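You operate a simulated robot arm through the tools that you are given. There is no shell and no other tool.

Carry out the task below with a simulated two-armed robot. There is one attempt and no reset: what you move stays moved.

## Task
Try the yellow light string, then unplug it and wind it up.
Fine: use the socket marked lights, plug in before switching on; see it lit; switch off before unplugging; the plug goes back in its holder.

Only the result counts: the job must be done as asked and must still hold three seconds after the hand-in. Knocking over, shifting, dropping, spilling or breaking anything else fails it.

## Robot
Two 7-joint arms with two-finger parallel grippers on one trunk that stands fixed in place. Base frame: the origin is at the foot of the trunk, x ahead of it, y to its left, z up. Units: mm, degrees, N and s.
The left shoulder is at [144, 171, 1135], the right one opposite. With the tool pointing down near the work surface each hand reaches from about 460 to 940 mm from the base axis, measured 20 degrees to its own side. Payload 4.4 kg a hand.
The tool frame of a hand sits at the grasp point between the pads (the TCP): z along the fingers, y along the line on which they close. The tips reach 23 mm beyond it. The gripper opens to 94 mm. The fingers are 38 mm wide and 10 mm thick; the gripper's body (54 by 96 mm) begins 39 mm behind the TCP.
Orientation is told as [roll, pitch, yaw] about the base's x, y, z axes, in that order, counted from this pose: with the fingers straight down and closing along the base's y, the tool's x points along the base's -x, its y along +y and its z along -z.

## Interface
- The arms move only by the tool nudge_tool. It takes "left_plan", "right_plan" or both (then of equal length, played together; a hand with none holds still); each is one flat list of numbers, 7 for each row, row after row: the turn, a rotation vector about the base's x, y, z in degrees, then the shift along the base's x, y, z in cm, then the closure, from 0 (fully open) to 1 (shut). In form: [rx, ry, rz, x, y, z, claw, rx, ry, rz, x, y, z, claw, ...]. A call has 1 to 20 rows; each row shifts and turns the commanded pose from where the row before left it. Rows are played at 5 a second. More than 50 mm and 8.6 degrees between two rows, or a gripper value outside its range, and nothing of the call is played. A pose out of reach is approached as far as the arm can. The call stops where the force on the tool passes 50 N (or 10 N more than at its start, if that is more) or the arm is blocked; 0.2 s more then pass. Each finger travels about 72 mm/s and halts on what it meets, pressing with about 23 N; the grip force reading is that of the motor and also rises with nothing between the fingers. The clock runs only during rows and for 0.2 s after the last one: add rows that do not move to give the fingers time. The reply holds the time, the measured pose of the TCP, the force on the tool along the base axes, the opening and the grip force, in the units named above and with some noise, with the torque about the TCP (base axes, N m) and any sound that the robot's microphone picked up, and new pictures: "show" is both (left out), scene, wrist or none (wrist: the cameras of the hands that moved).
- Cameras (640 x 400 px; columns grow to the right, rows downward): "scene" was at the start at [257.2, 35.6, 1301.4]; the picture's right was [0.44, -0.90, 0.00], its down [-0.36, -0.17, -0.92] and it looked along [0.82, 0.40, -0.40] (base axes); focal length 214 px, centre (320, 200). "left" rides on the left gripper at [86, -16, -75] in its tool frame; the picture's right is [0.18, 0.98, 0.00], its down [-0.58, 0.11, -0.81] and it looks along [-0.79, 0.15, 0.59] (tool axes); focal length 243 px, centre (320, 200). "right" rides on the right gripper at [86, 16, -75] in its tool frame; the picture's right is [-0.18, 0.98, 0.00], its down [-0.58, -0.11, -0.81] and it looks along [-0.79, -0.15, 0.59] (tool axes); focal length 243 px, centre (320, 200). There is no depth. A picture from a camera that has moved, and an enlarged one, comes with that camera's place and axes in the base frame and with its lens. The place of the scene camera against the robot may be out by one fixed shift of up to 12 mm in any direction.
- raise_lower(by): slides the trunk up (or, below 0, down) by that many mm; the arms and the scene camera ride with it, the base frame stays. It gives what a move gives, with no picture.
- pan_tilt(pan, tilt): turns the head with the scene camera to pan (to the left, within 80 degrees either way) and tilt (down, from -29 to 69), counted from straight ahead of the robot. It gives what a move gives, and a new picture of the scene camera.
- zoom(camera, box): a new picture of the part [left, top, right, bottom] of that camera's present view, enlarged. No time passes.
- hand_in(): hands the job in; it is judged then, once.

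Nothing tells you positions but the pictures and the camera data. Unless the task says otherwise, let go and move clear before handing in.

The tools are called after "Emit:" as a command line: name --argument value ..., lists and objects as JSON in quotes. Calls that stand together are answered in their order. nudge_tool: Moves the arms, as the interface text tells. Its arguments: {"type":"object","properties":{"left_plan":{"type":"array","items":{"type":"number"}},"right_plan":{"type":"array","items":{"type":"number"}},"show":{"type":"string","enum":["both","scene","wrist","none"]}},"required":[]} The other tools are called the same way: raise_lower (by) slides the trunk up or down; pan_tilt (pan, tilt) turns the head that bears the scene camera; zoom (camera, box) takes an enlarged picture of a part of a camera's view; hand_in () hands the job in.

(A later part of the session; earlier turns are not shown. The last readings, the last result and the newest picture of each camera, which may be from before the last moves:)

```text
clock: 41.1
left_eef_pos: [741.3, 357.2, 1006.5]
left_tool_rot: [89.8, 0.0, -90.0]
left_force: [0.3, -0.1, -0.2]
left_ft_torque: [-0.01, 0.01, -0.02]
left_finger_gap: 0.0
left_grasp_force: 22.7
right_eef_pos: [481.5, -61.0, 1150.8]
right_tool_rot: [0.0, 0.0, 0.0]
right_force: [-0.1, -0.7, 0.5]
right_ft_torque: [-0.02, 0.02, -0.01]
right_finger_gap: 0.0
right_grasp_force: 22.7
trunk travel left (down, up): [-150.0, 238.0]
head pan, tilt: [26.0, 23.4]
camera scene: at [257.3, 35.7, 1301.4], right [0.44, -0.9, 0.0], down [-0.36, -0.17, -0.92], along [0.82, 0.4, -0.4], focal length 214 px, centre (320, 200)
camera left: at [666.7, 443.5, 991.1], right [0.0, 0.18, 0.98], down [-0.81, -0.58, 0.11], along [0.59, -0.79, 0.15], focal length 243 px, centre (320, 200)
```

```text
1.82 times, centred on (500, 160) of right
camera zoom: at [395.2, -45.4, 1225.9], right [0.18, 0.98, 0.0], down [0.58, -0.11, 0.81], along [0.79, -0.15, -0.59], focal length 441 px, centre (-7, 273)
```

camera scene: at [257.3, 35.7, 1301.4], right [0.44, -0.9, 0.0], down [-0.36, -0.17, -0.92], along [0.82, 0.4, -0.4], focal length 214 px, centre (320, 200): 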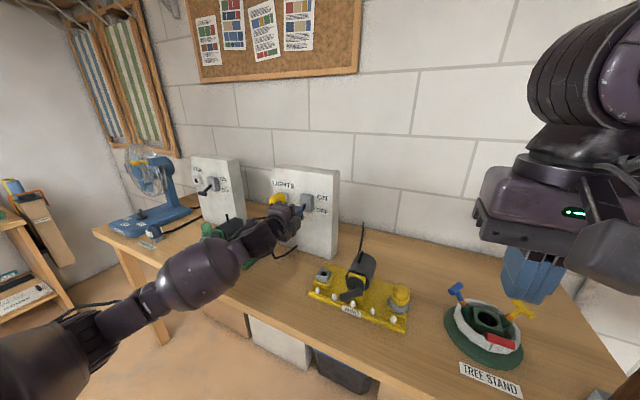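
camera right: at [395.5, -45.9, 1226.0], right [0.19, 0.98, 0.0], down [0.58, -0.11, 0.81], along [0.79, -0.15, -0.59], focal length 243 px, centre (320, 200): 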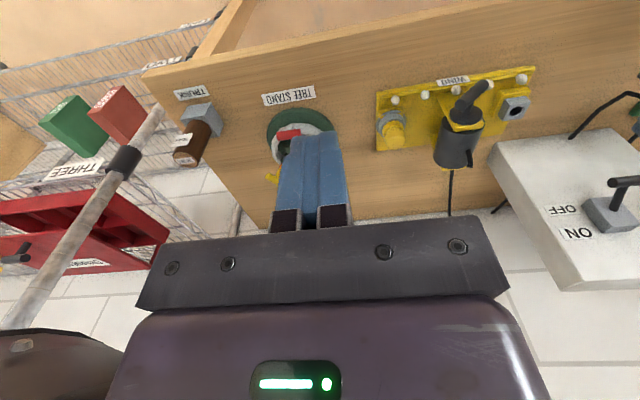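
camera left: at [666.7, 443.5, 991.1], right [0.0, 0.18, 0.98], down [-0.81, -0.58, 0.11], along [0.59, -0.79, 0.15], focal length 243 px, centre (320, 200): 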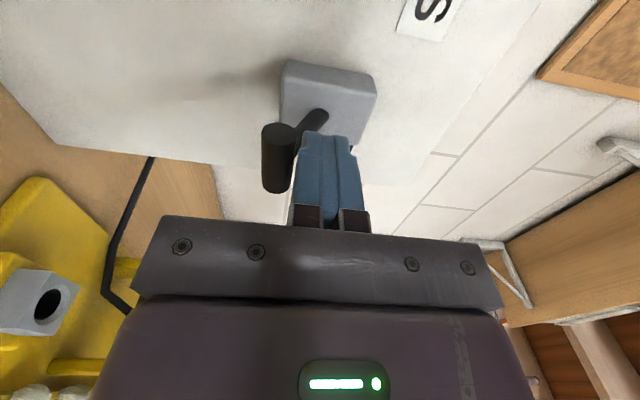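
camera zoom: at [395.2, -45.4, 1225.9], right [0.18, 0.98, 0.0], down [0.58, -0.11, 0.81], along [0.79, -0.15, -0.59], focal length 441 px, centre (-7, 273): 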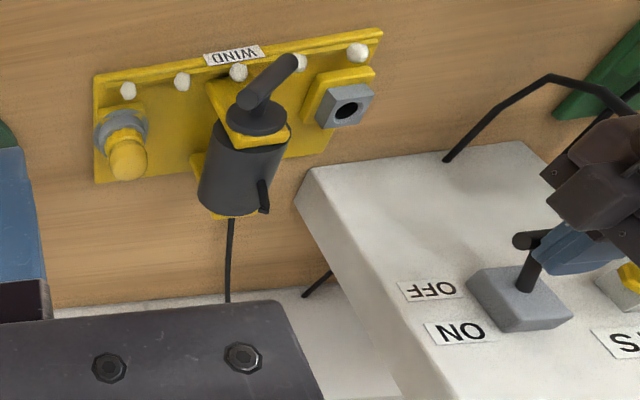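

The lights are off and the lever is down. I'll back away, return to the plug and open the fingers around it for a deeper grip.

Emit:
nudge_tool --left_plan '[0, 0, 0, -2.5, 0, 0, 1, 0, 0, 0, -2.5, 0, 0, 1, 0, 0, 0, -2.5, 0, 0, 1, 0, 0, 0, 0, 2.35, 0.11, 0.36, 0, 0, 0, 0, 2.35, 0.11, 0.36, 0, 0, 0, 0, 2.35, 0.11, 0.36, 0, 0, 0, 0, 2.35, 0.11, 0.36]'

Emit:
zoom --camera "left" --box '[200, 0, 420, 220]'

Emit:
zoom --camera "scene" --box '[240, 170, 340, 260]'

```text
clock: 42.7
left_eef_pos: [666.0, 451.5, 1012.3]
left_tool_rot: [89.9, 0.1, -90.0]
left_force: [0.1, 0.0, 0.6]
left_ft_torque: [-0.01, 0.0, -0.01]
left_finger_gap: 60.3
left_grasp_force: 0.1
right_eef_pos: [481.7, -60.6, 1151.5]
right_tool_rot: [0.0, 0.1, 0.0]
right_force: [0.3, -0.4, 1.2]
right_ft_torque: [-0.01, -0.03, -0.01]
right_finger_gap: 0.0
right_grasp_force: 23.2
trunk travel left (down, up): [-150.0, 238.0]
head pan, tilt: [26.0, 23.4]
camera scene: at [257.0, 35.7, 1301.5], right [0.44, -0.9, 0.0], down [-0.36, -0.17, -0.92], along [0.82, 0.4, -0.4], focal length 214 px, centre (320, 200)
camera left: at [591.7, 537.7, 996.5], right [0.0, 0.18, 0.98], down [-0.81, -0.58, 0.11], along [0.59, -0.79, 0.15], focal length 243 px, centre (320, 200)
```

scene: 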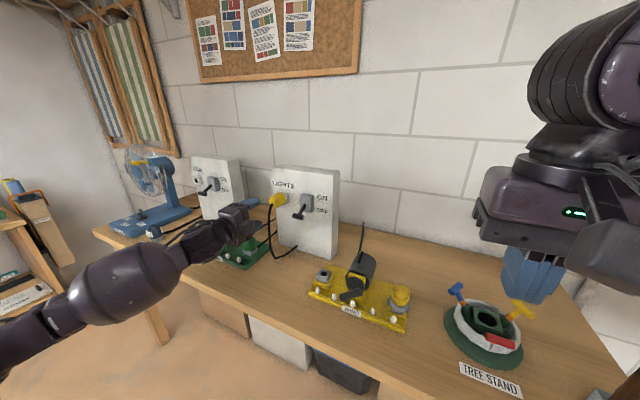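
left: 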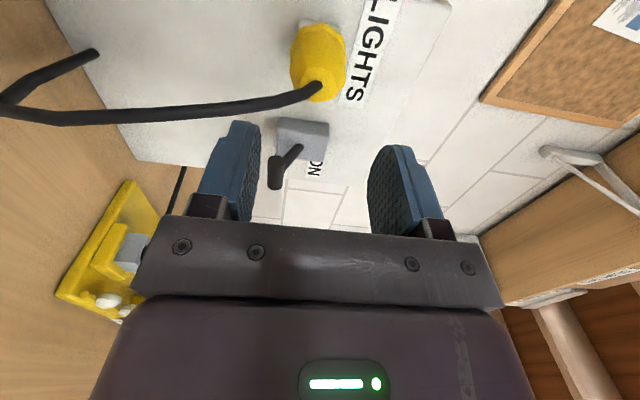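

```text
1.82 times, centred on (310, 110) of left
camera zoom: at [591.7, 537.7, 996.5], right [0.0, 0.18, 0.98], down [-0.81, -0.58, 0.11], along [0.59, -0.79, 0.15], focal length 441 px, centre (338, 364)
```

zoom: 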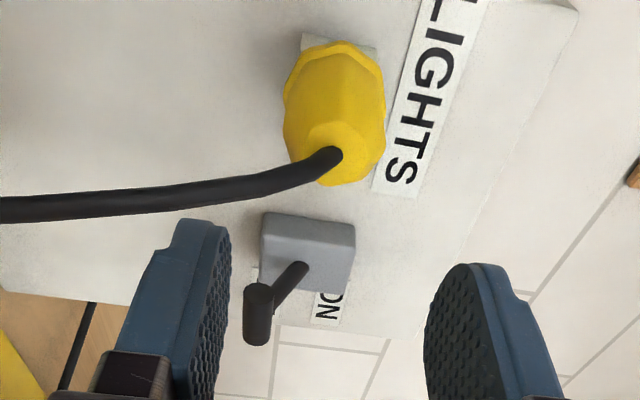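

```text
4.44 times, centred on (290, 215) of scene
camera zoom: at [257.0, 35.7, 1301.5], right [0.44, -0.9, 0.0], down [-0.36, -0.17, -0.92], along [0.82, 0.4, -0.4], focal length 953 px, centre (453, 133)
```

zoom: 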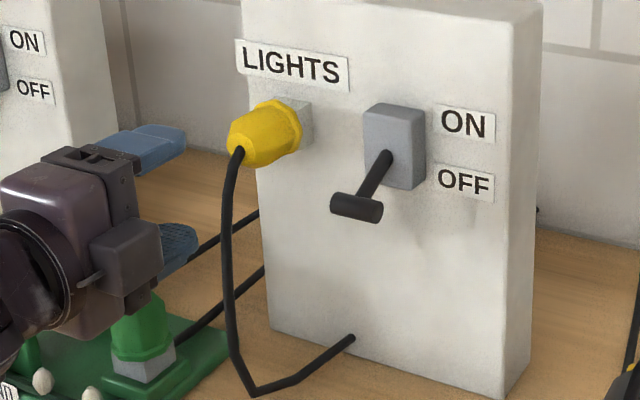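

The switch is at OFF and the plug is still seated. I'll advance around the plug.

Emit:
nudge_tool --left_plan '[0, 0, 0, 2.5, 0, -0.1, 0.36, 0, 0, 0, 2.5, 0, 0, 0.36, 0, 0, 0, 2.0, 0, 0, 0.36]'

Emit:
zoom --camera "left" --box '[200, 0, 420, 220]'

Emit:
zoom --camera "scene" --box '[240, 170, 340, 260]'

```text
clock: 43.5
left_eef_pos: [736.4, 449.3, 1010.3]
left_tool_rot: [89.8, -0.1, -90.0]
left_force: [0.3, -0.1, -0.3]
left_ft_torque: [-0.02, 0.0, -0.02]
left_finger_gap: 60.6
left_grasp_force: 0.0
right_eef_pos: [481.6, -61.0, 1150.6]
right_tool_rot: [0.0, 0.0, 0.1]
right_force: [-0.1, 0.2, 0.0]
right_ft_torque: [0.01, 0.04, 0.01]
right_finger_gap: 0.0
right_grasp_force: 23.2
trunk travel left (down, up): [-150.0, 238.0]
head pan, tilt: [26.0, 23.4]
camera scene: at [257.4, 35.7, 1301.3], right [0.44, -0.9, 0.0], down [-0.36, -0.17, -0.92], along [0.82, 0.4, -0.4], focal length 214 px, centre (320, 200)
camera left: at [661.8, 537.5, 994.6], right [0.0, 0.18, 0.98], down [-0.81, -0.58, 0.11], along [0.59, -0.79, 0.15], focal length 243 px, centre (320, 200)
```

scene: 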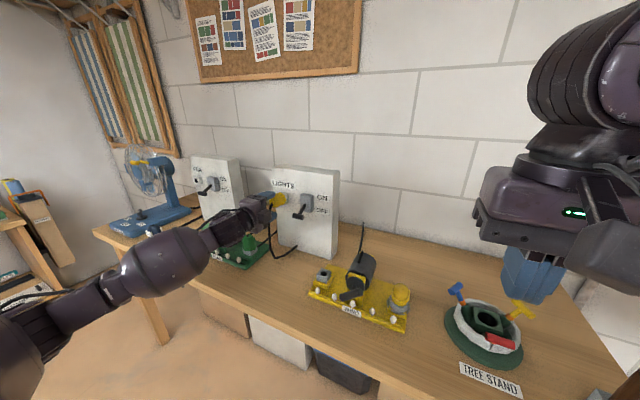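
left: 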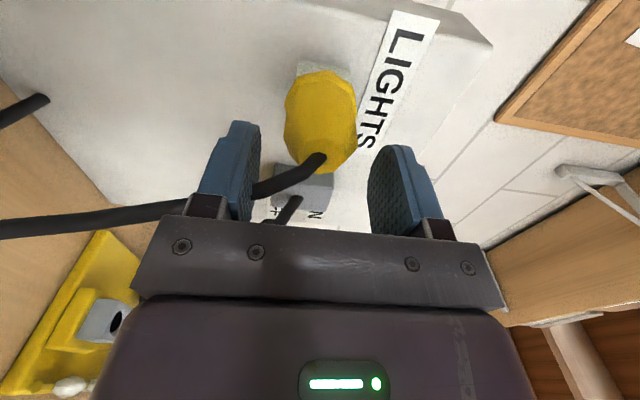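

```text
1.82 times, centred on (310, 110) of left
camera zoom: at [661.8, 537.5, 994.6], right [0.0, 0.18, 0.98], down [-0.81, -0.58, 0.11], along [0.59, -0.79, 0.15], focal length 441 px, centre (338, 364)
```

zoom: 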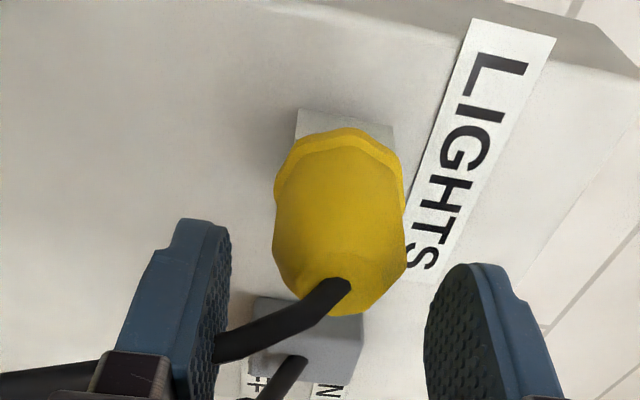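

```text
4.44 times, centred on (290, 215) of scene
camera zoom: at [257.4, 35.7, 1301.3], right [0.44, -0.9, 0.0], down [-0.36, -0.17, -0.92], along [0.82, 0.4, -0.4], focal length 953 px, centre (453, 133)
```

zoom: 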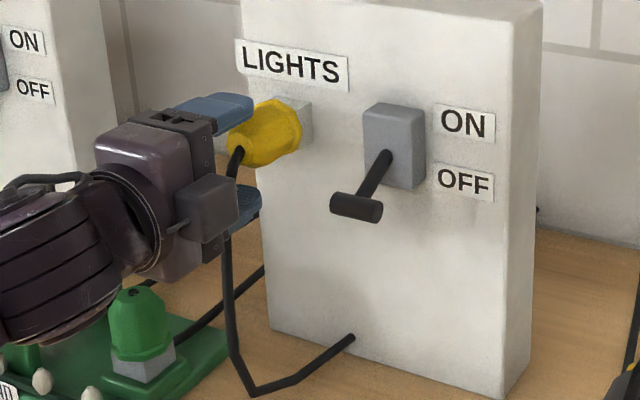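

Emit:
nudge_tool --left_plan '[0, 0, 0, 1.5, 0, 0, 0.36, 0, 0, 0, 1.6, 0, 0, 0.36, 0, 0, 0, 0, 0, 0, 0.36]' --show "wrist"

Emit:
zoom --camera "left" --box '[200, 0, 420, 220]'

Emit:
zoom --camera "scene" --box '[240, 170, 340, 260]'

```text
clock: 44.3
left_eef_pos: [767.0, 450.6, 1010.6]
left_tool_rot: [89.8, 0.0, -90.1]
left_force: [0.0, 0.6, 0.0]
left_ft_torque: [-0.01, -0.02, -0.02]
left_finger_gap: 60.4
left_grasp_force: 0.0
right_eef_pos: [481.0, -61.2, 1151.8]
right_tool_rot: [0.0, 0.0, -0.1]
right_force: [-0.1, 0.4, -0.5]
right_ft_torque: [-0.01, -0.01, 0.01]
right_finger_gap: 0.0
right_grasp_force: 23.0
trunk travel left (down, up): [-150.0, 238.0]
head pan, tilt: [26.0, 23.4]
camera left: at [692.9, 537.5, 995.4], right [0.0, 0.18, 0.98], down [-0.81, -0.58, 0.11], along [0.59, -0.79, 0.15], focal length 243 px, centre (320, 200)
```

left: 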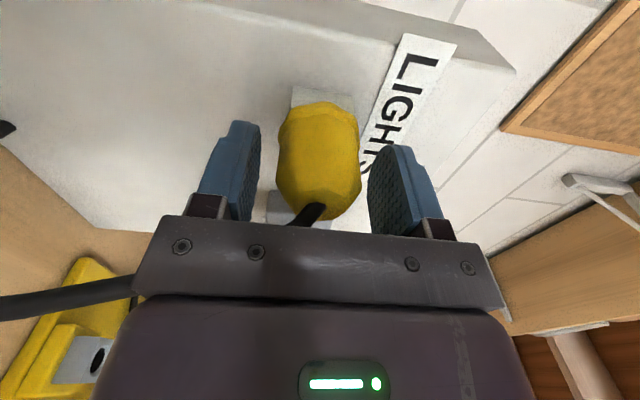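

```text
1.82 times, centred on (310, 110) of left
camera zoom: at [692.9, 537.5, 995.4], right [0.0, 0.18, 0.98], down [-0.81, -0.58, 0.11], along [0.59, -0.79, 0.15], focal length 441 px, centre (338, 364)
```

zoom: 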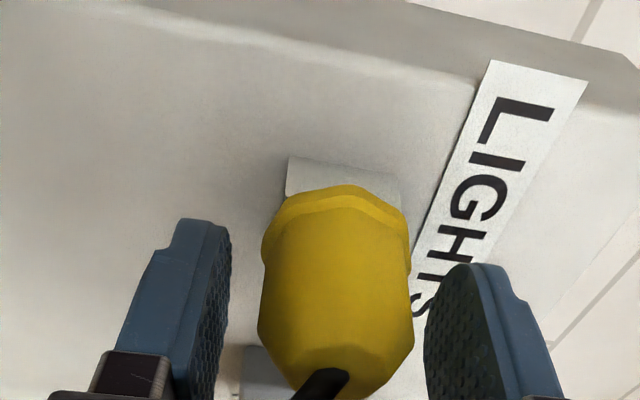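

```text
4.44 times, centred on (290, 215) of scene
camera zoom: at [257.1, 35.6, 1301.5], right [0.44, -0.9, 0.0], down [-0.36, -0.17, -0.92], along [0.82, 0.4, -0.4], focal length 953 px, centre (453, 133)
```

zoom: 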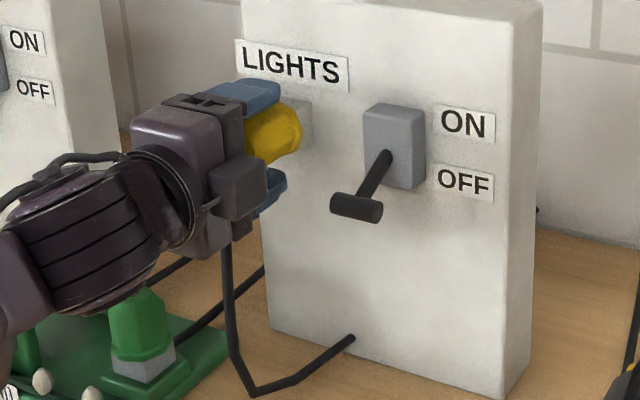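

The fingers straddle the plug properly with nothing touching. I'll close and then pull out slowly.

Emit:
nudge_tool --left_plan '[0, 0, 0, 0, 0, 0, 0.6, 0, 0, 0, 0, 0, 0, 1, 0, 0, 0, 0, 0, 0, 1, 0, 0, 0, 0, 0, 0, 1]' --show "none"

Emit:
zoom --camera "left" --box '[200, 0, 420, 240]'

```text
clock: 45.3
left_eef_pos: [768.0, 450.5, 1011.6]
left_tool_rot: [89.8, 0.0, -90.0]
left_force: [1.4, -0.7, -0.1]
left_ft_torque: [0.01, 0.04, -0.01]
left_finger_gap: 38.9
left_grasp_force: 23.2
right_eef_pos: [480.0, -61.3, 1151.6]
right_tool_rot: [0.0, 0.0, 0.0]
right_force: [-0.6, -0.3, 0.0]
right_ft_torque: [-0.04, 0.02, 0.01]
right_finger_gap: 0.0
right_grasp_force: 22.9
trunk travel left (down, up): [-150.0, 238.0]
head pan, tilt: [26.0, 23.4]
```

```text
1.67 times, centred on (310, 120) of left
camera zoom: at [692.8, 537.5, 995.1], right [0.0, 0.18, 0.98], down [-0.81, -0.58, 0.11], along [0.59, -0.79, 0.15], focal length 404 px, centre (337, 333)
```

zoom: 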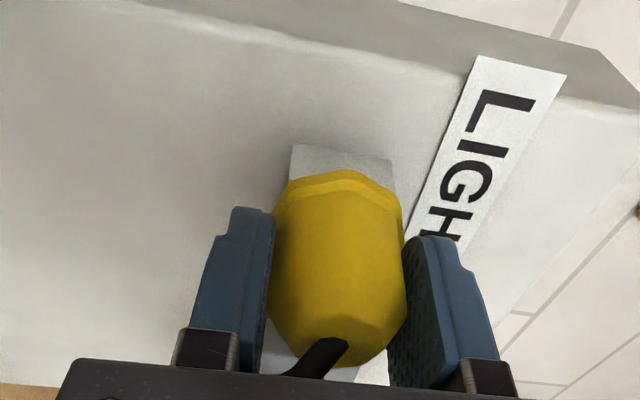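

The grip matches the original depth. I'll pull straight back in small steps, watching for slip.

Emit:
nudge_tool --left_plan '[0, 0, 0, -0.2, 0, 0, 1, 0, 0, 0, -0.2, 0, 0, 1, 0, 0, 0, -0.2, 0, 0, 1]' --show "none"

Emit:
zoom --camera "left" --box '[200, 0, 420, 240]'

```text
clock: 46.1
left_eef_pos: [761.3, 450.1, 1010.7]
left_tool_rot: [89.8, 0.0, -89.9]
left_force: [-0.6, -0.6, 0.3]
left_ft_torque: [0.0, 0.02, -0.02]
left_finger_gap: 39.0
left_grasp_force: 23.0
right_eef_pos: [481.7, -61.7, 1151.5]
right_tool_rot: [0.0, 0.0, 0.0]
right_force: [0.2, 0.1, 0.0]
right_ft_torque: [0.04, -0.01, -0.01]
right_finger_gap: 0.0
right_grasp_force: 22.9
trunk travel left (down, up): [-150.0, 238.0]
head pan, tilt: [26.0, 23.4]
```

```text
1.67 times, centred on (310, 120) of left
camera zoom: at [686.6, 537.4, 995.2], right [0.0, 0.18, 0.98], down [-0.81, -0.58, 0.11], along [0.59, -0.79, 0.15], focal length 404 px, centre (337, 333)
```

zoom: 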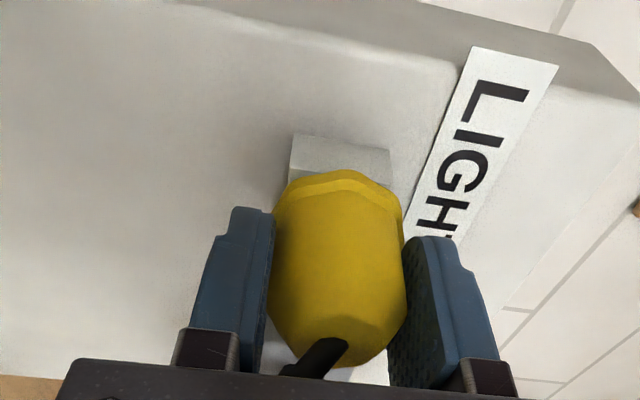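

It's moving with the hand without slipping, so I'll continue out.

Emit:
nudge_tool --left_plan '[0, 0, 0, -0.6, 0, 0, 1, 0, 0, 0, -1.0, 0, 0, 1, 0, 0, 0, -1.5, 0, 0, 1, 0, 0, 0, -2.0, 0, 0, 1, 0, 0, 0, -2.0, 0, 0, 1, 0, 0, 0, -2.0, 0, 0, 1, 0, 0, 0, -1.0, 0, 0, 1]'

Emit:
zoom --camera "left" --box '[200, 0, 420, 240]'

Emit:
zoom --camera "scene" --box '[220, 170, 340, 260]'

```text
clock: 47.7
left_eef_pos: [659.8, 450.7, 1011.1]
left_tool_rot: [89.8, 0.0, -90.0]
left_force: [0.3, -0.3, -0.8]
left_ft_torque: [0.0, 0.01, 0.04]
left_finger_gap: 39.0
left_grasp_force: 23.0
right_eef_pos: [480.6, -59.3, 1150.8]
right_tool_rot: [0.0, 0.0, 0.0]
right_force: [-0.1, 1.0, -1.0]
right_ft_torque: [0.0, 0.02, 0.01]
right_finger_gap: 0.0
right_grasp_force: 23.1
trunk travel left (down, up): [-150.0, 238.0]
head pan, tilt: [26.0, 23.4]
camera scene: at [257.1, 35.7, 1301.5], right [0.44, -0.9, 0.0], down [-0.36, -0.17, -0.92], along [0.82, 0.4, -0.4], focal length 214 px, centre (320, 200)
camera left: at [585.5, 538.0, 995.3], right [0.0, 0.18, 0.98], down [-0.81, -0.58, 0.11], along [0.59, -0.79, 0.15], focal length 243 px, centre (320, 200)
```

scene: 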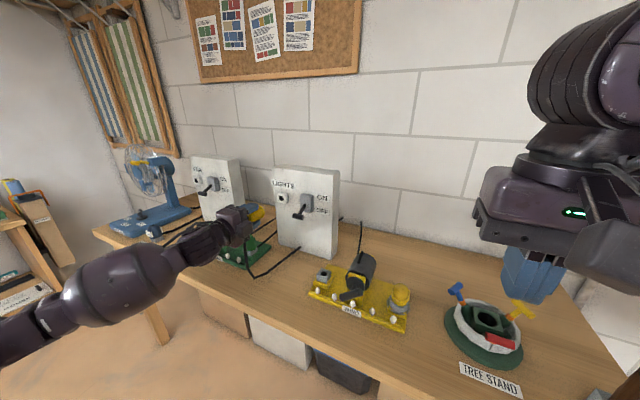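
left: 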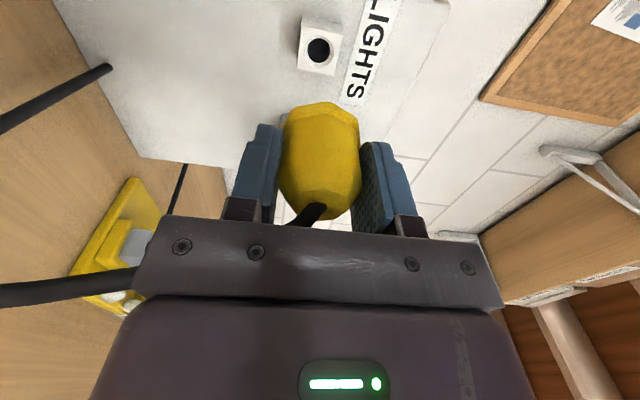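

```text
1.67 times, centred on (310, 120) of left
camera zoom: at [585.5, 538.0, 995.3], right [0.0, 0.18, 0.98], down [-0.81, -0.58, 0.11], along [0.59, -0.79, 0.15], focal length 404 px, centre (337, 333)
```

zoom: 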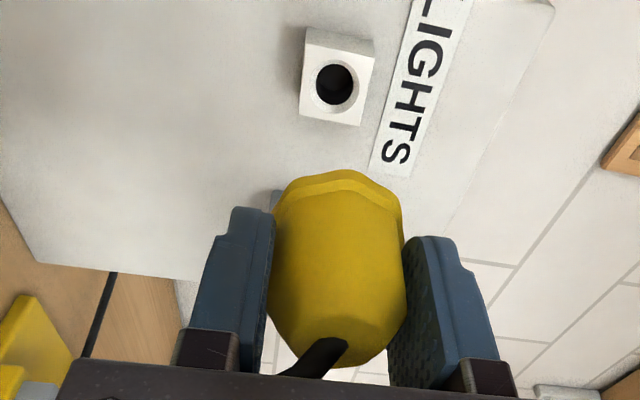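

```text
4.44 times, centred on (280, 215) of scene
camera zoom: at [257.1, 35.7, 1301.5], right [0.44, -0.9, 0.0], down [-0.36, -0.17, -0.92], along [0.82, 0.4, -0.4], focal length 953 px, centre (498, 133)
```

zoom: 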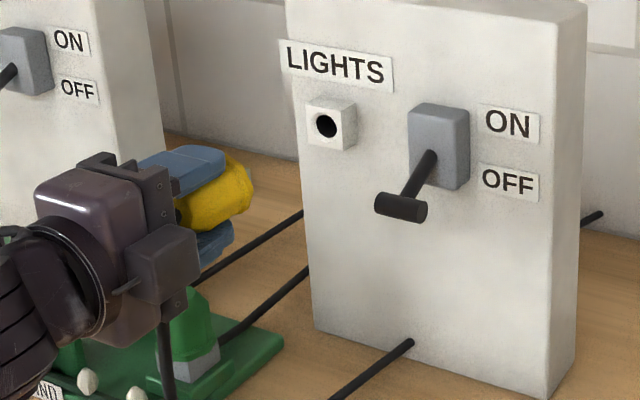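

The plug is out with a good grip. Now I'll reverse the earlier path: back across while pitching the hand down again, ending above the yellow rig's holder.

Emit:
nudge_tool --left_plan '[0, 0, 0, 0, -2.4, 0.6, 1, 0, 8.15, 0, 0, -2.5, 0.6, 1, 0, 8.15, 0, 0, -2.5, 0.6, 1, 0, 8.15, 0, 0, -2.5, 0.5, 1, 0, 8.15, 0, 0, -2.1, 0.5, 1, 0, 8.15, 0, 0, -2.0, 0, 1, 0, 8.15, 0, 0, -1.0, 0, 1, 0, 8.18, 0, 0, 0, 0, 1, 0, 8.18, 0, 0, 0, 0, 1, 0, 8.18, 0, 0, 0, 0, 1, 0, 8.18, 0, 0, 0, 0, 1, 0, 8.18, 0, 0, 0, 0, 1]'

```text
clock: 50.3
left_eef_pos: [659.9, 300.2, 1038.3]
left_tool_rot: [-0.2, 0.0, -89.9]
left_force: [-0.4, 0.2, -0.7]
left_ft_torque: [0.0, 0.04, 0.02]
left_finger_gap: 38.9
left_grasp_force: 23.2
right_eef_pos: [481.3, -61.3, 1150.7]
right_tool_rot: [-0.1, 0.1, -0.1]
right_force: [0.1, -0.1, 0.4]
right_ft_torque: [0.03, 0.01, -0.02]
right_finger_gap: 0.0
right_grasp_force: 23.0
trunk travel left (down, up): [-150.0, 238.0]
head pan, tilt: [26.0, 23.4]
camera scene: at [257.6, 35.6, 1301.3], right [0.44, -0.9, 0.0], down [-0.36, -0.17, -0.92], along [0.82, 0.4, -0.4], focal length 214 px, centre (320, 200)
camera left: at [644.8, 387.6, 1113.1], right [0.98, 0.18, 0.0], down [0.11, -0.58, 0.81], along [0.15, -0.79, -0.59], focal length 243 px, centre (320, 200)
```

scene: 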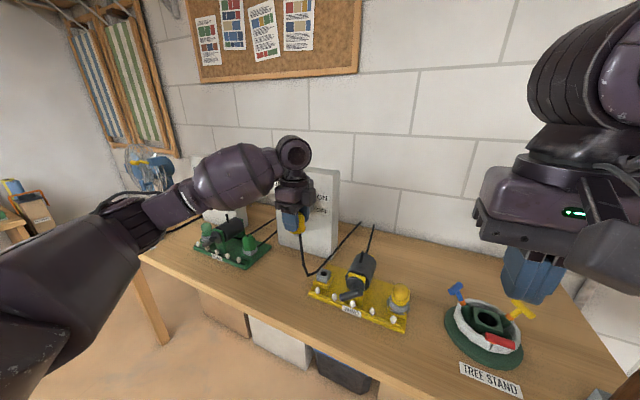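
left: 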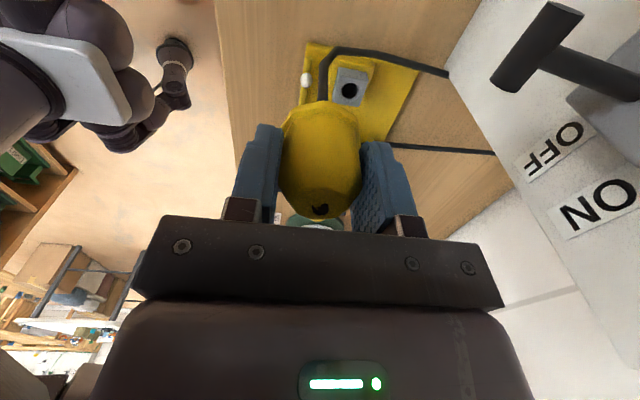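

Tool-down again and holding the plug. I'll move to just above the holder and check alignment.

Emit:
nudge_tool --left_plan '[0, 0, 0, 1.54, -1.82, -2.1, 1, 0, 0, 0, 1.54, -1.82, -2.1, 1, 0, 0, 0, 1.54, -1.82, -2.1, 1, 0, 0, 0, 0, 0, 0, 1]'

Emit:
zoom --camera "left" --box '[210, 0, 430, 230]'

Emit:
zoom --camera "scene" --box '[290, 210, 390, 300]'

Emit:
zoom --camera "right" --box '[400, 50, 640, 220]'

```text
clock: 51.3
left_eef_pos: [706.1, 245.9, 977.1]
left_tool_rot: [0.0, 0.0, -90.0]
left_force: [0.0, -0.4, 0.2]
left_ft_torque: [-0.01, 0.01, -0.02]
left_finger_gap: 39.0
left_grasp_force: 23.1
right_eef_pos: [480.1, -60.9, 1151.4]
right_tool_rot: [0.0, -0.1, 0.0]
right_force: [0.3, 0.0, -0.2]
right_ft_torque: [-0.01, 0.01, -0.04]
right_finger_gap: 0.1
right_grasp_force: 22.9
trunk travel left (down, up): [-150.0, 238.0]
head pan, tilt: [26.0, 23.4]
camera scene: at [256.5, 35.4, 1301.8], right [0.44, -0.9, 0.0], down [-0.36, -0.17, -0.92], along [0.83, 0.4, -0.4], focal length 214 px, centre (320, 200)
camera left: at [690.5, 332.9, 1051.3], right [0.98, 0.18, 0.0], down [0.11, -0.58, 0.81], along [0.15, -0.79, -0.59], focal length 243 px, centre (320, 200)
```

scene: 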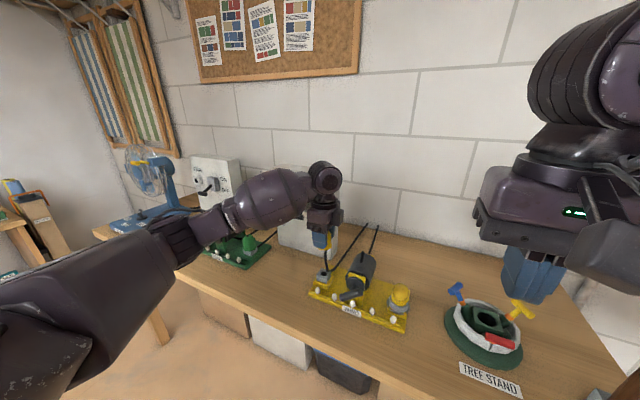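
left: 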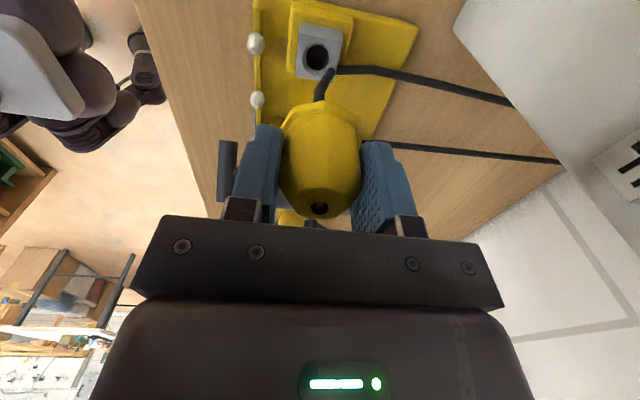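

```text
1.74 times, centred on (320, 115) of left
camera zoom: at [690.5, 332.9, 1051.3], right [0.98, 0.18, 0.0], down [0.11, -0.58, 0.81], along [0.15, -0.79, -0.59], focal length 422 px, centre (320, 348)
```

zoom: 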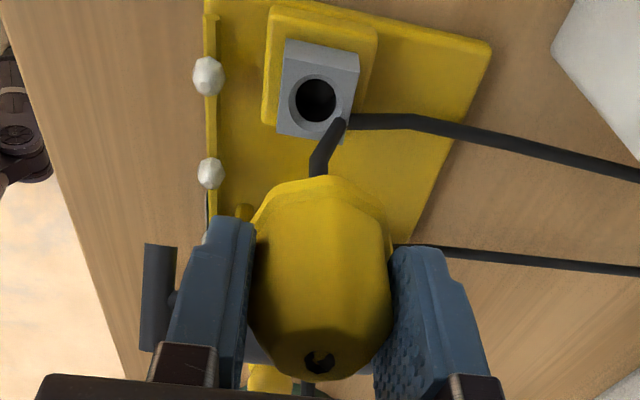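

```text
4.44 times, centred on (340, 255) of scene
camera zoom: at [256.5, 35.4, 1301.8], right [0.44, -0.9, 0.0], down [-0.36, -0.17, -0.92], along [0.83, 0.4, -0.4], focal length 953 px, centre (231, -44)
```

zoom: 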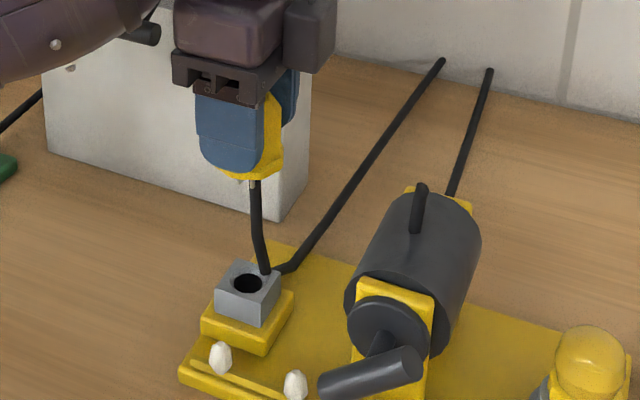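

```text
2.35 times, centred on (520, 135) of right
camera zoom: at [394.5, -45.6, 1226.5], right [0.18, 0.98, 0.0], down [0.58, -0.11, 0.81], along [0.79, -0.15, -0.59], focal length 571 px, centre (-151, 353)
```

zoom: 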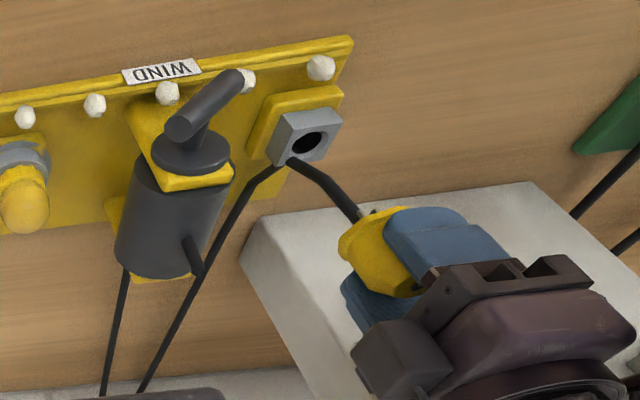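

I'll measure the holder hole against the hand axis precisely.

Emit:
zoom --camera "left" --box '[280, 20, 360, 110]'

Emit:
zoom --camera "right" --box '[490, 70, 570, 130]'

```text
4.44 times, centred on (320, 65) of left
camera zoom: at [690.5, 332.9, 1051.3], right [0.98, 0.18, 0.0], down [0.11, -0.58, 0.81], along [0.15, -0.79, -0.59], focal length 1078 px, centre (320, 800)
```

zoom: 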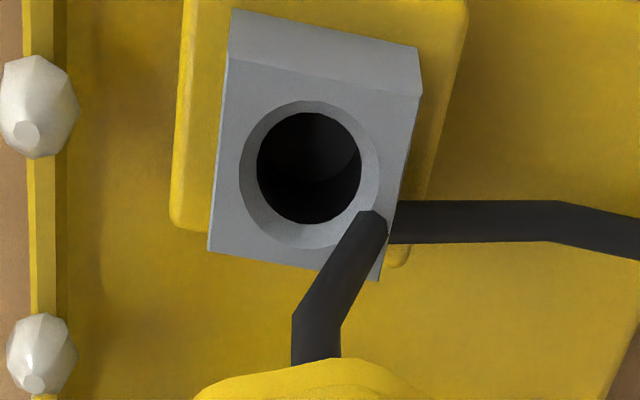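

```text
6.67 times, centred on (530, 100) of right
camera zoom: at [394.5, -45.6, 1226.5], right [0.18, 0.98, 0.0], down [0.58, -0.11, 0.81], along [0.79, -0.15, -0.59], focal length 1618 px, centre (-1080, 867)
```

zoom: 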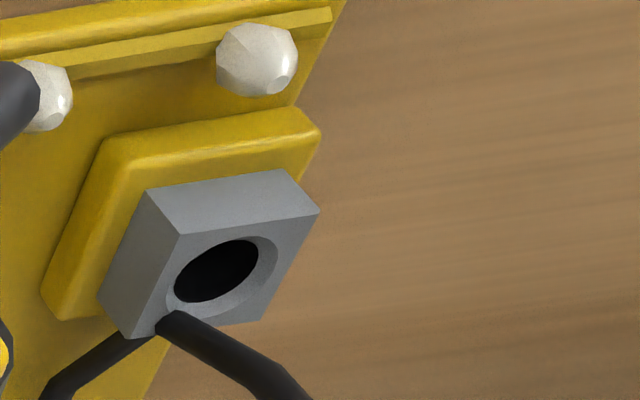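

The hole centre is about 1–2 mm in −x and −y from the plug axis. I'll correct that and lower until the prongs are just above the hole.

Emit:
nudge_tool --left_plan '[0, 0, 0, -0.12, -0.13, -2.0, 1, 0, 0, 0, 0, 0, -2.0, 1, 0, 0, 0, 0, 0, -2.0, 1, 0, 0, 0, 0, 0, -0.8, 1, 0, 0, 0, 0, 0, 0, 1]'

Emit:
zoom --camera "left" --box '[230, 20, 410, 230]'

Emit:
zoom --camera "right" --box '[490, 70, 590, 150]'

Emit:
zoom --camera "scene" --box '[300, 240, 360, 290]'

```text
clock: 52.5
left_eef_pos: [705.3, 245.0, 907.6]
left_tool_rot: [-0.1, 0.0, -90.0]
left_force: [-0.1, 0.1, -1.2]
left_ft_torque: [0.0, 0.02, -0.02]
left_finger_gap: 39.1
left_grasp_force: 22.8
right_eef_pos: [481.3, -61.1, 1151.2]
right_tool_rot: [0.1, 0.0, 0.0]
right_force: [0.3, 1.1, -1.5]
right_ft_torque: [-0.03, 0.01, 0.03]
right_finger_gap: 0.0
right_grasp_force: 22.8
trunk travel left (down, up): [-150.0, 238.0]
head pan, tilt: [26.0, 23.4]
camera scene: at [257.2, 35.6, 1301.5], right [0.44, -0.9, 0.0], down [-0.36, -0.17, -0.92], along [0.82, 0.4, -0.4], focal length 214 px, centre (320, 200)
camera left: at [689.2, 331.6, 982.5], right [0.98, 0.18, 0.0], down [0.11, -0.58, 0.81], along [0.15, -0.79, -0.59], focal length 243 px, centre (320, 200)
```

scene: 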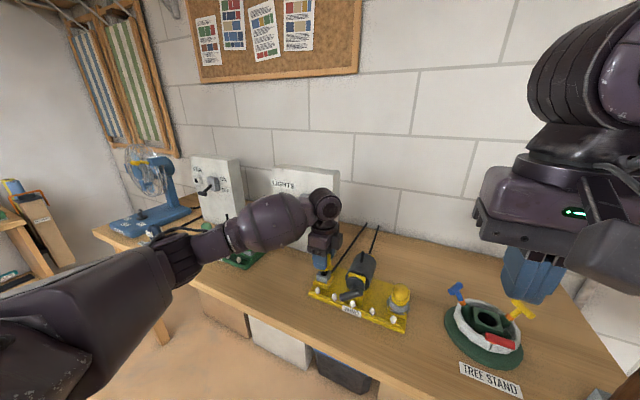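
left: 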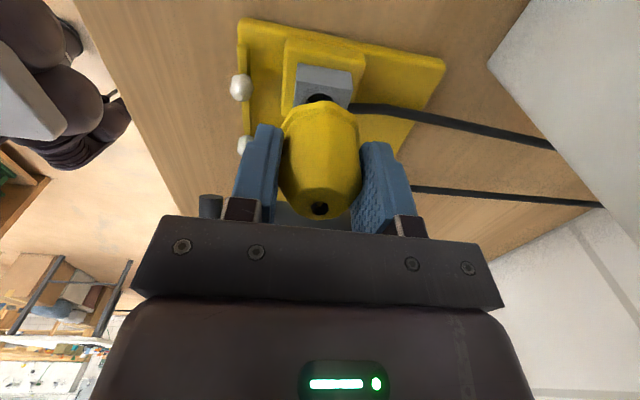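

```text
1.90 times, centred on (320, 125) of left
camera zoom: at [689.2, 331.6, 982.5], right [0.98, 0.18, 0.0], down [0.11, -0.58, 0.81], along [0.15, -0.79, -0.59], focal length 462 px, centre (320, 343)
```

zoom: 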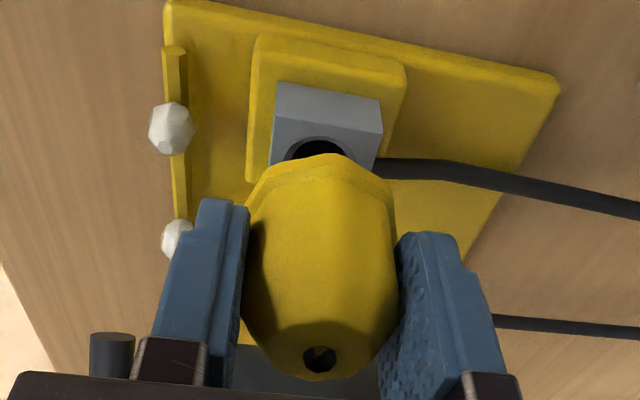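

```text
5.00 times, centred on (540, 110) of right
camera zoom: at [395.1, -45.4, 1226.0], right [0.18, 0.98, 0.0], down [0.58, -0.11, 0.81], along [0.79, -0.15, -0.59], focal length 1213 px, centre (-780, 650)
```

zoom: 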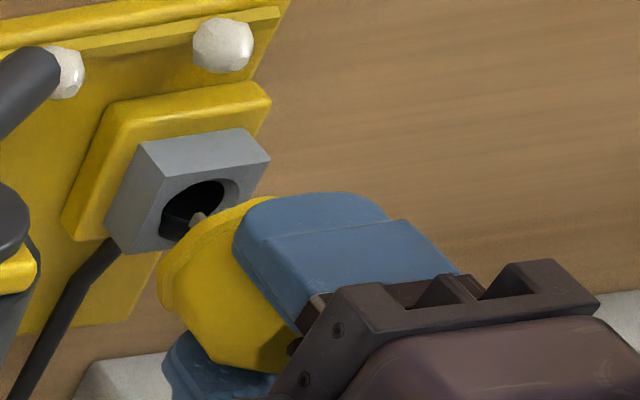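

```text
8.00 times, centred on (330, 265) of scene
camera zoom: at [257.2, 35.6, 1301.5], right [0.44, -0.9, 0.0], down [-0.36, -0.17, -0.92], along [0.82, 0.4, -0.4], focal length 1716 px, centre (240, -320)
```

zoom: 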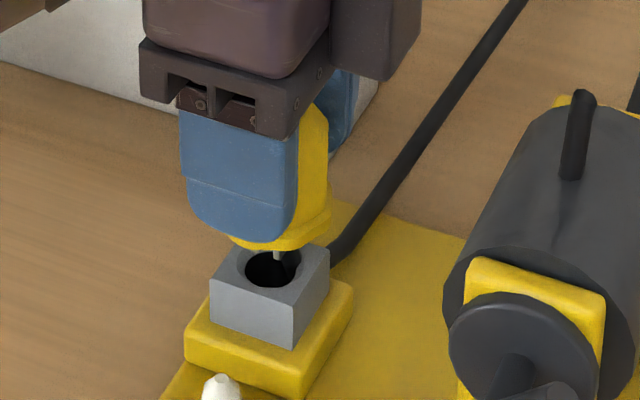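

The prongs are centred over the hole, so I'll lower them in gently.

Emit:
nudge_tool --left_plan '[0, 0, 0, 0, 0, -0.4, 1, 0, 0, 0, 0, 0, -0.4, 1, 0, 0, 0, 0, 0, -0.4, 1, 0, 0, 0, 0, 0, -0.4, 1, 0, 0, 0, 0, 0, 0, 1]' --show "none"

Emit:
zoom --camera "left" --box '[230, 20, 410, 230]'

Emit:
zoom --camera "scene" --box '[300, 240, 360, 290]'

```text
clock: 53.7
left_eef_pos: [705.3, 243.6, 890.9]
left_tool_rot: [-0.1, 0.0, -90.1]
left_force: [-0.7, -0.9, 0.0]
left_ft_torque: [-0.01, 0.02, 0.0]
left_finger_gap: 38.7
left_grasp_force: 22.8
right_eef_pos: [481.7, -60.8, 1151.1]
right_tool_rot: [-0.1, 0.0, 0.0]
right_force: [-0.9, 0.0, -0.6]
right_ft_torque: [-0.01, 0.0, -0.02]
right_finger_gap: 0.2
right_grasp_force: 22.7
trunk travel left (down, up): [-150.0, 238.0]
head pan, tilt: [26.0, 23.4]
```

```text
1.90 times, centred on (320, 125) of left
camera zoom: at [689.1, 331.7, 966.4], right [0.98, 0.18, 0.0], down [0.11, -0.58, 0.81], along [0.15, -0.79, -0.59], focal length 462 px, centre (320, 343)
```

zoom: 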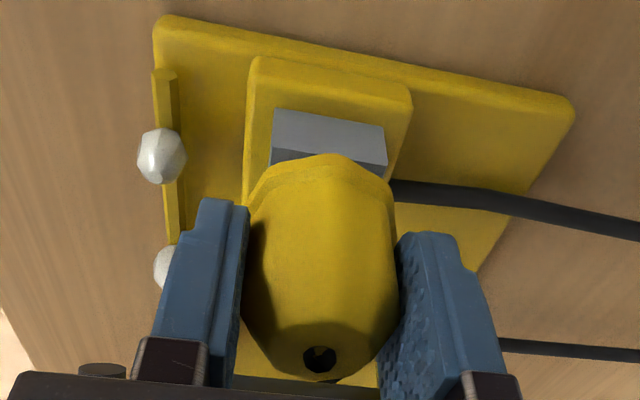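

```text
8.00 times, centred on (330, 265) of scene
camera zoom: at [257.1, 35.6, 1301.5], right [0.44, -0.9, 0.0], down [-0.36, -0.17, -0.92], along [0.82, 0.4, -0.4], focal length 1716 px, centre (240, -320)
```

zoom: 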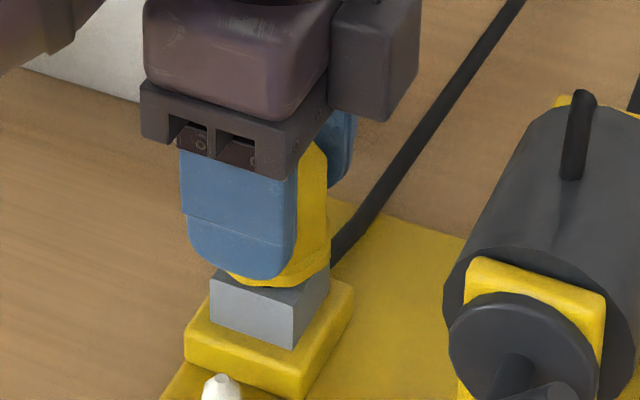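

Emit:
nudge_tool --left_plan '[0, 0, 0, 0, 0, -0.2, 1, 0, 0, 0, 0, 0, -0.2, 1, 0, 0, 0, 0, 0, -0.2, 1, 0, 0, 0, 0, 0, -0.15, 1, 0, 0, 0, 0, 0, 0, 1]' --show "none"

Emit:
zoom --camera "left" --box '[230, 20, 410, 230]'

Emit:
zoom --camera "scene" --box '[300, 240, 360, 290]'

```text
clock: 54.9
left_eef_pos: [706.1, 244.7, 884.6]
left_tool_rot: [0.1, -0.1, -90.0]
left_force: [0.0, 0.4, -0.3]
left_ft_torque: [-0.03, -0.01, 0.03]
left_finger_gap: 39.0
left_grasp_force: 23.1
right_eef_pos: [480.3, -59.8, 1150.0]
right_tool_rot: [-0.1, 0.0, -0.1]
right_force: [0.3, -0.2, -0.5]
right_ft_torque: [-0.02, 0.01, -0.02]
right_finger_gap: 0.1
right_grasp_force: 23.0
trunk travel left (down, up): [-150.0, 238.0]
head pan, tilt: [26.0, 23.4]
```

```text
1.90 times, centred on (320, 125) of left
camera zoom: at [689.3, 331.5, 958.8], right [0.98, 0.18, 0.0], down [0.11, -0.58, 0.81], along [0.15, -0.79, -0.59], focal length 462 px, centre (320, 343)
```

zoom: 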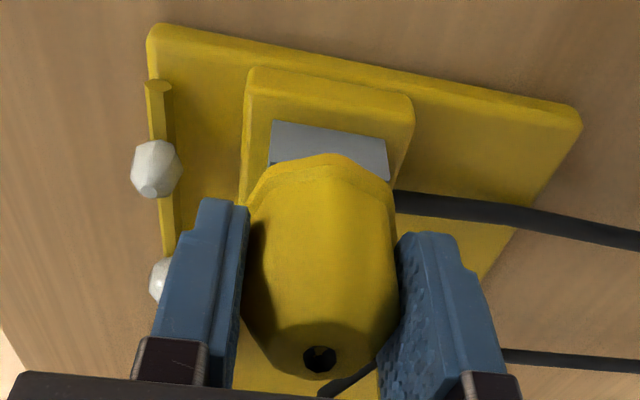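

```text
8.00 times, centred on (330, 265) of scene
camera zoom: at [257.2, 35.7, 1301.4], right [0.44, -0.9, 0.0], down [-0.36, -0.17, -0.92], along [0.82, 0.4, -0.4], focal length 1716 px, centre (240, -320)
```

zoom: 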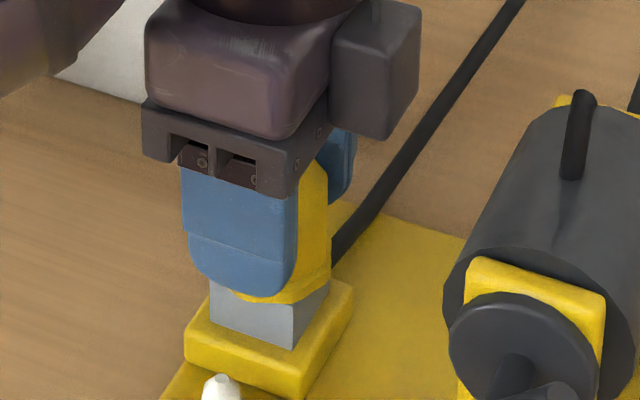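

Almost flush; I'll press a little more until light contact.

Emit:
nudge_tool --left_plan '[0, 0, 0, 0, 0, -0.1, 1, 0, 0, 0, 0, 0, -0.1, 1, 0, 0, 0, 0, 0, 0, 1]' --show "none"

Emit:
zoom --camera "left" --box '[230, 20, 410, 230]'

Emit:
zoom --camera "right" --box '[490, 70, 590, 150]'

```text
clock: 55.7
left_eef_pos: [706.1, 243.3, 881.8]
left_tool_rot: [0.0, 0.1, -90.1]
left_force: [-0.8, 0.4, 1.7]
left_ft_torque: [-0.05, 0.04, -0.01]
left_finger_gap: 39.0
left_grasp_force: 23.1
right_eef_pos: [481.2, -60.5, 1151.0]
right_tool_rot: [0.0, 0.1, 0.1]
right_force: [0.2, -0.2, 0.1]
right_ft_torque: [0.02, -0.01, 0.0]
right_finger_gap: 0.1
right_grasp_force: 23.6
trunk travel left (down, up): [-150.0, 238.0]
head pan, tilt: [26.0, 23.4]
```

```text
1.90 times, centred on (320, 125) of left
camera zoom: at [689.3, 331.4, 957.3], right [0.98, 0.18, 0.0], down [0.11, -0.58, 0.81], along [0.15, -0.79, -0.59], focal length 462 px, centre (320, 343)
```

zoom: 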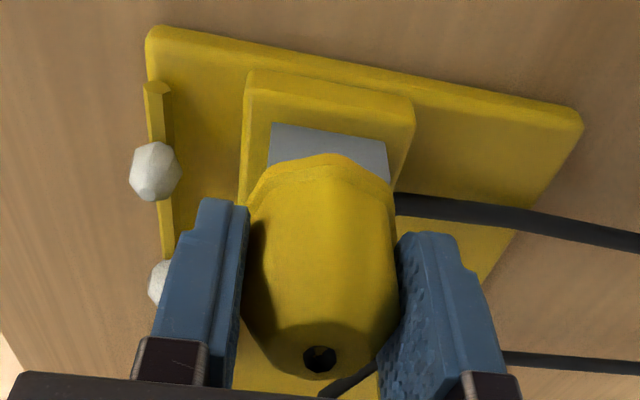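

```text
5.00 times, centred on (540, 110) of right
camera zoom: at [394.9, -45.4, 1226.1], right [0.18, 0.98, 0.0], down [0.58, -0.11, 0.81], along [0.79, -0.15, -0.59], focal length 1213 px, centre (-780, 650)
```

zoom: 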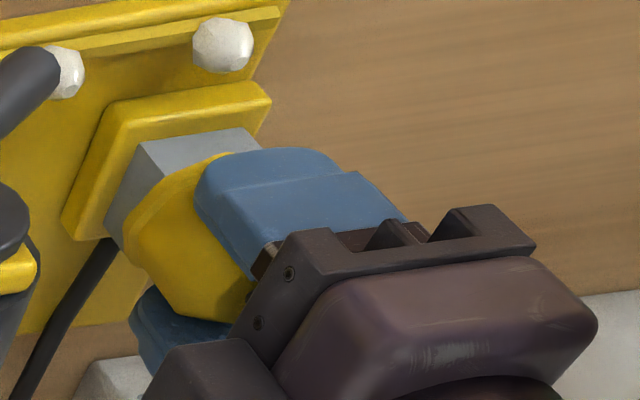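

Emit:
nudge_tool --left_plan '[0, 0, 0, 0, 0, -0.1, 1, 0, 0, 0, 0, 0, -0.05, 1, 0, 0, 0, 0, 0, 0, 1]' --show "none"

Emit:
zoom --camera "left" --box '[230, 20, 410, 230]'

```text
clock: 56.5
left_eef_pos: [706.4, 244.2, 881.8]
left_tool_rot: [0.1, 0.0, -90.0]
left_force: [1.1, -0.7, 10.7]
left_ft_torque: [-0.03, 0.08, -0.02]
left_finger_gap: 38.9
left_grasp_force: 23.3
right_eef_pos: [480.2, -61.5, 1152.9]
right_tool_rot: [-0.1, -0.2, 0.0]
right_force: [0.2, -0.8, 0.4]
right_ft_torque: [0.01, 0.0, 0.06]
right_finger_gap: 0.4
right_grasp_force: 22.7
trunk travel left (down, up): [-150.0, 238.0]
head pan, tilt: [26.0, 23.4]
```

```text
1.90 times, centred on (320, 125) of left
camera zoom: at [689.0, 331.5, 957.3], right [0.98, 0.18, 0.0], down [0.11, -0.58, 0.81], along [0.15, -0.79, -0.59], focal length 462 px, centre (320, 343)
```

zoom: 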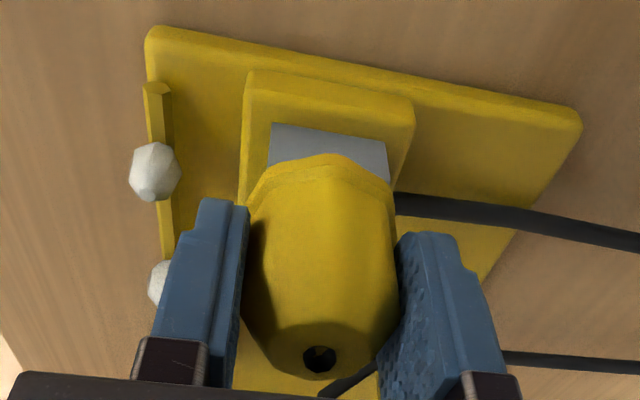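

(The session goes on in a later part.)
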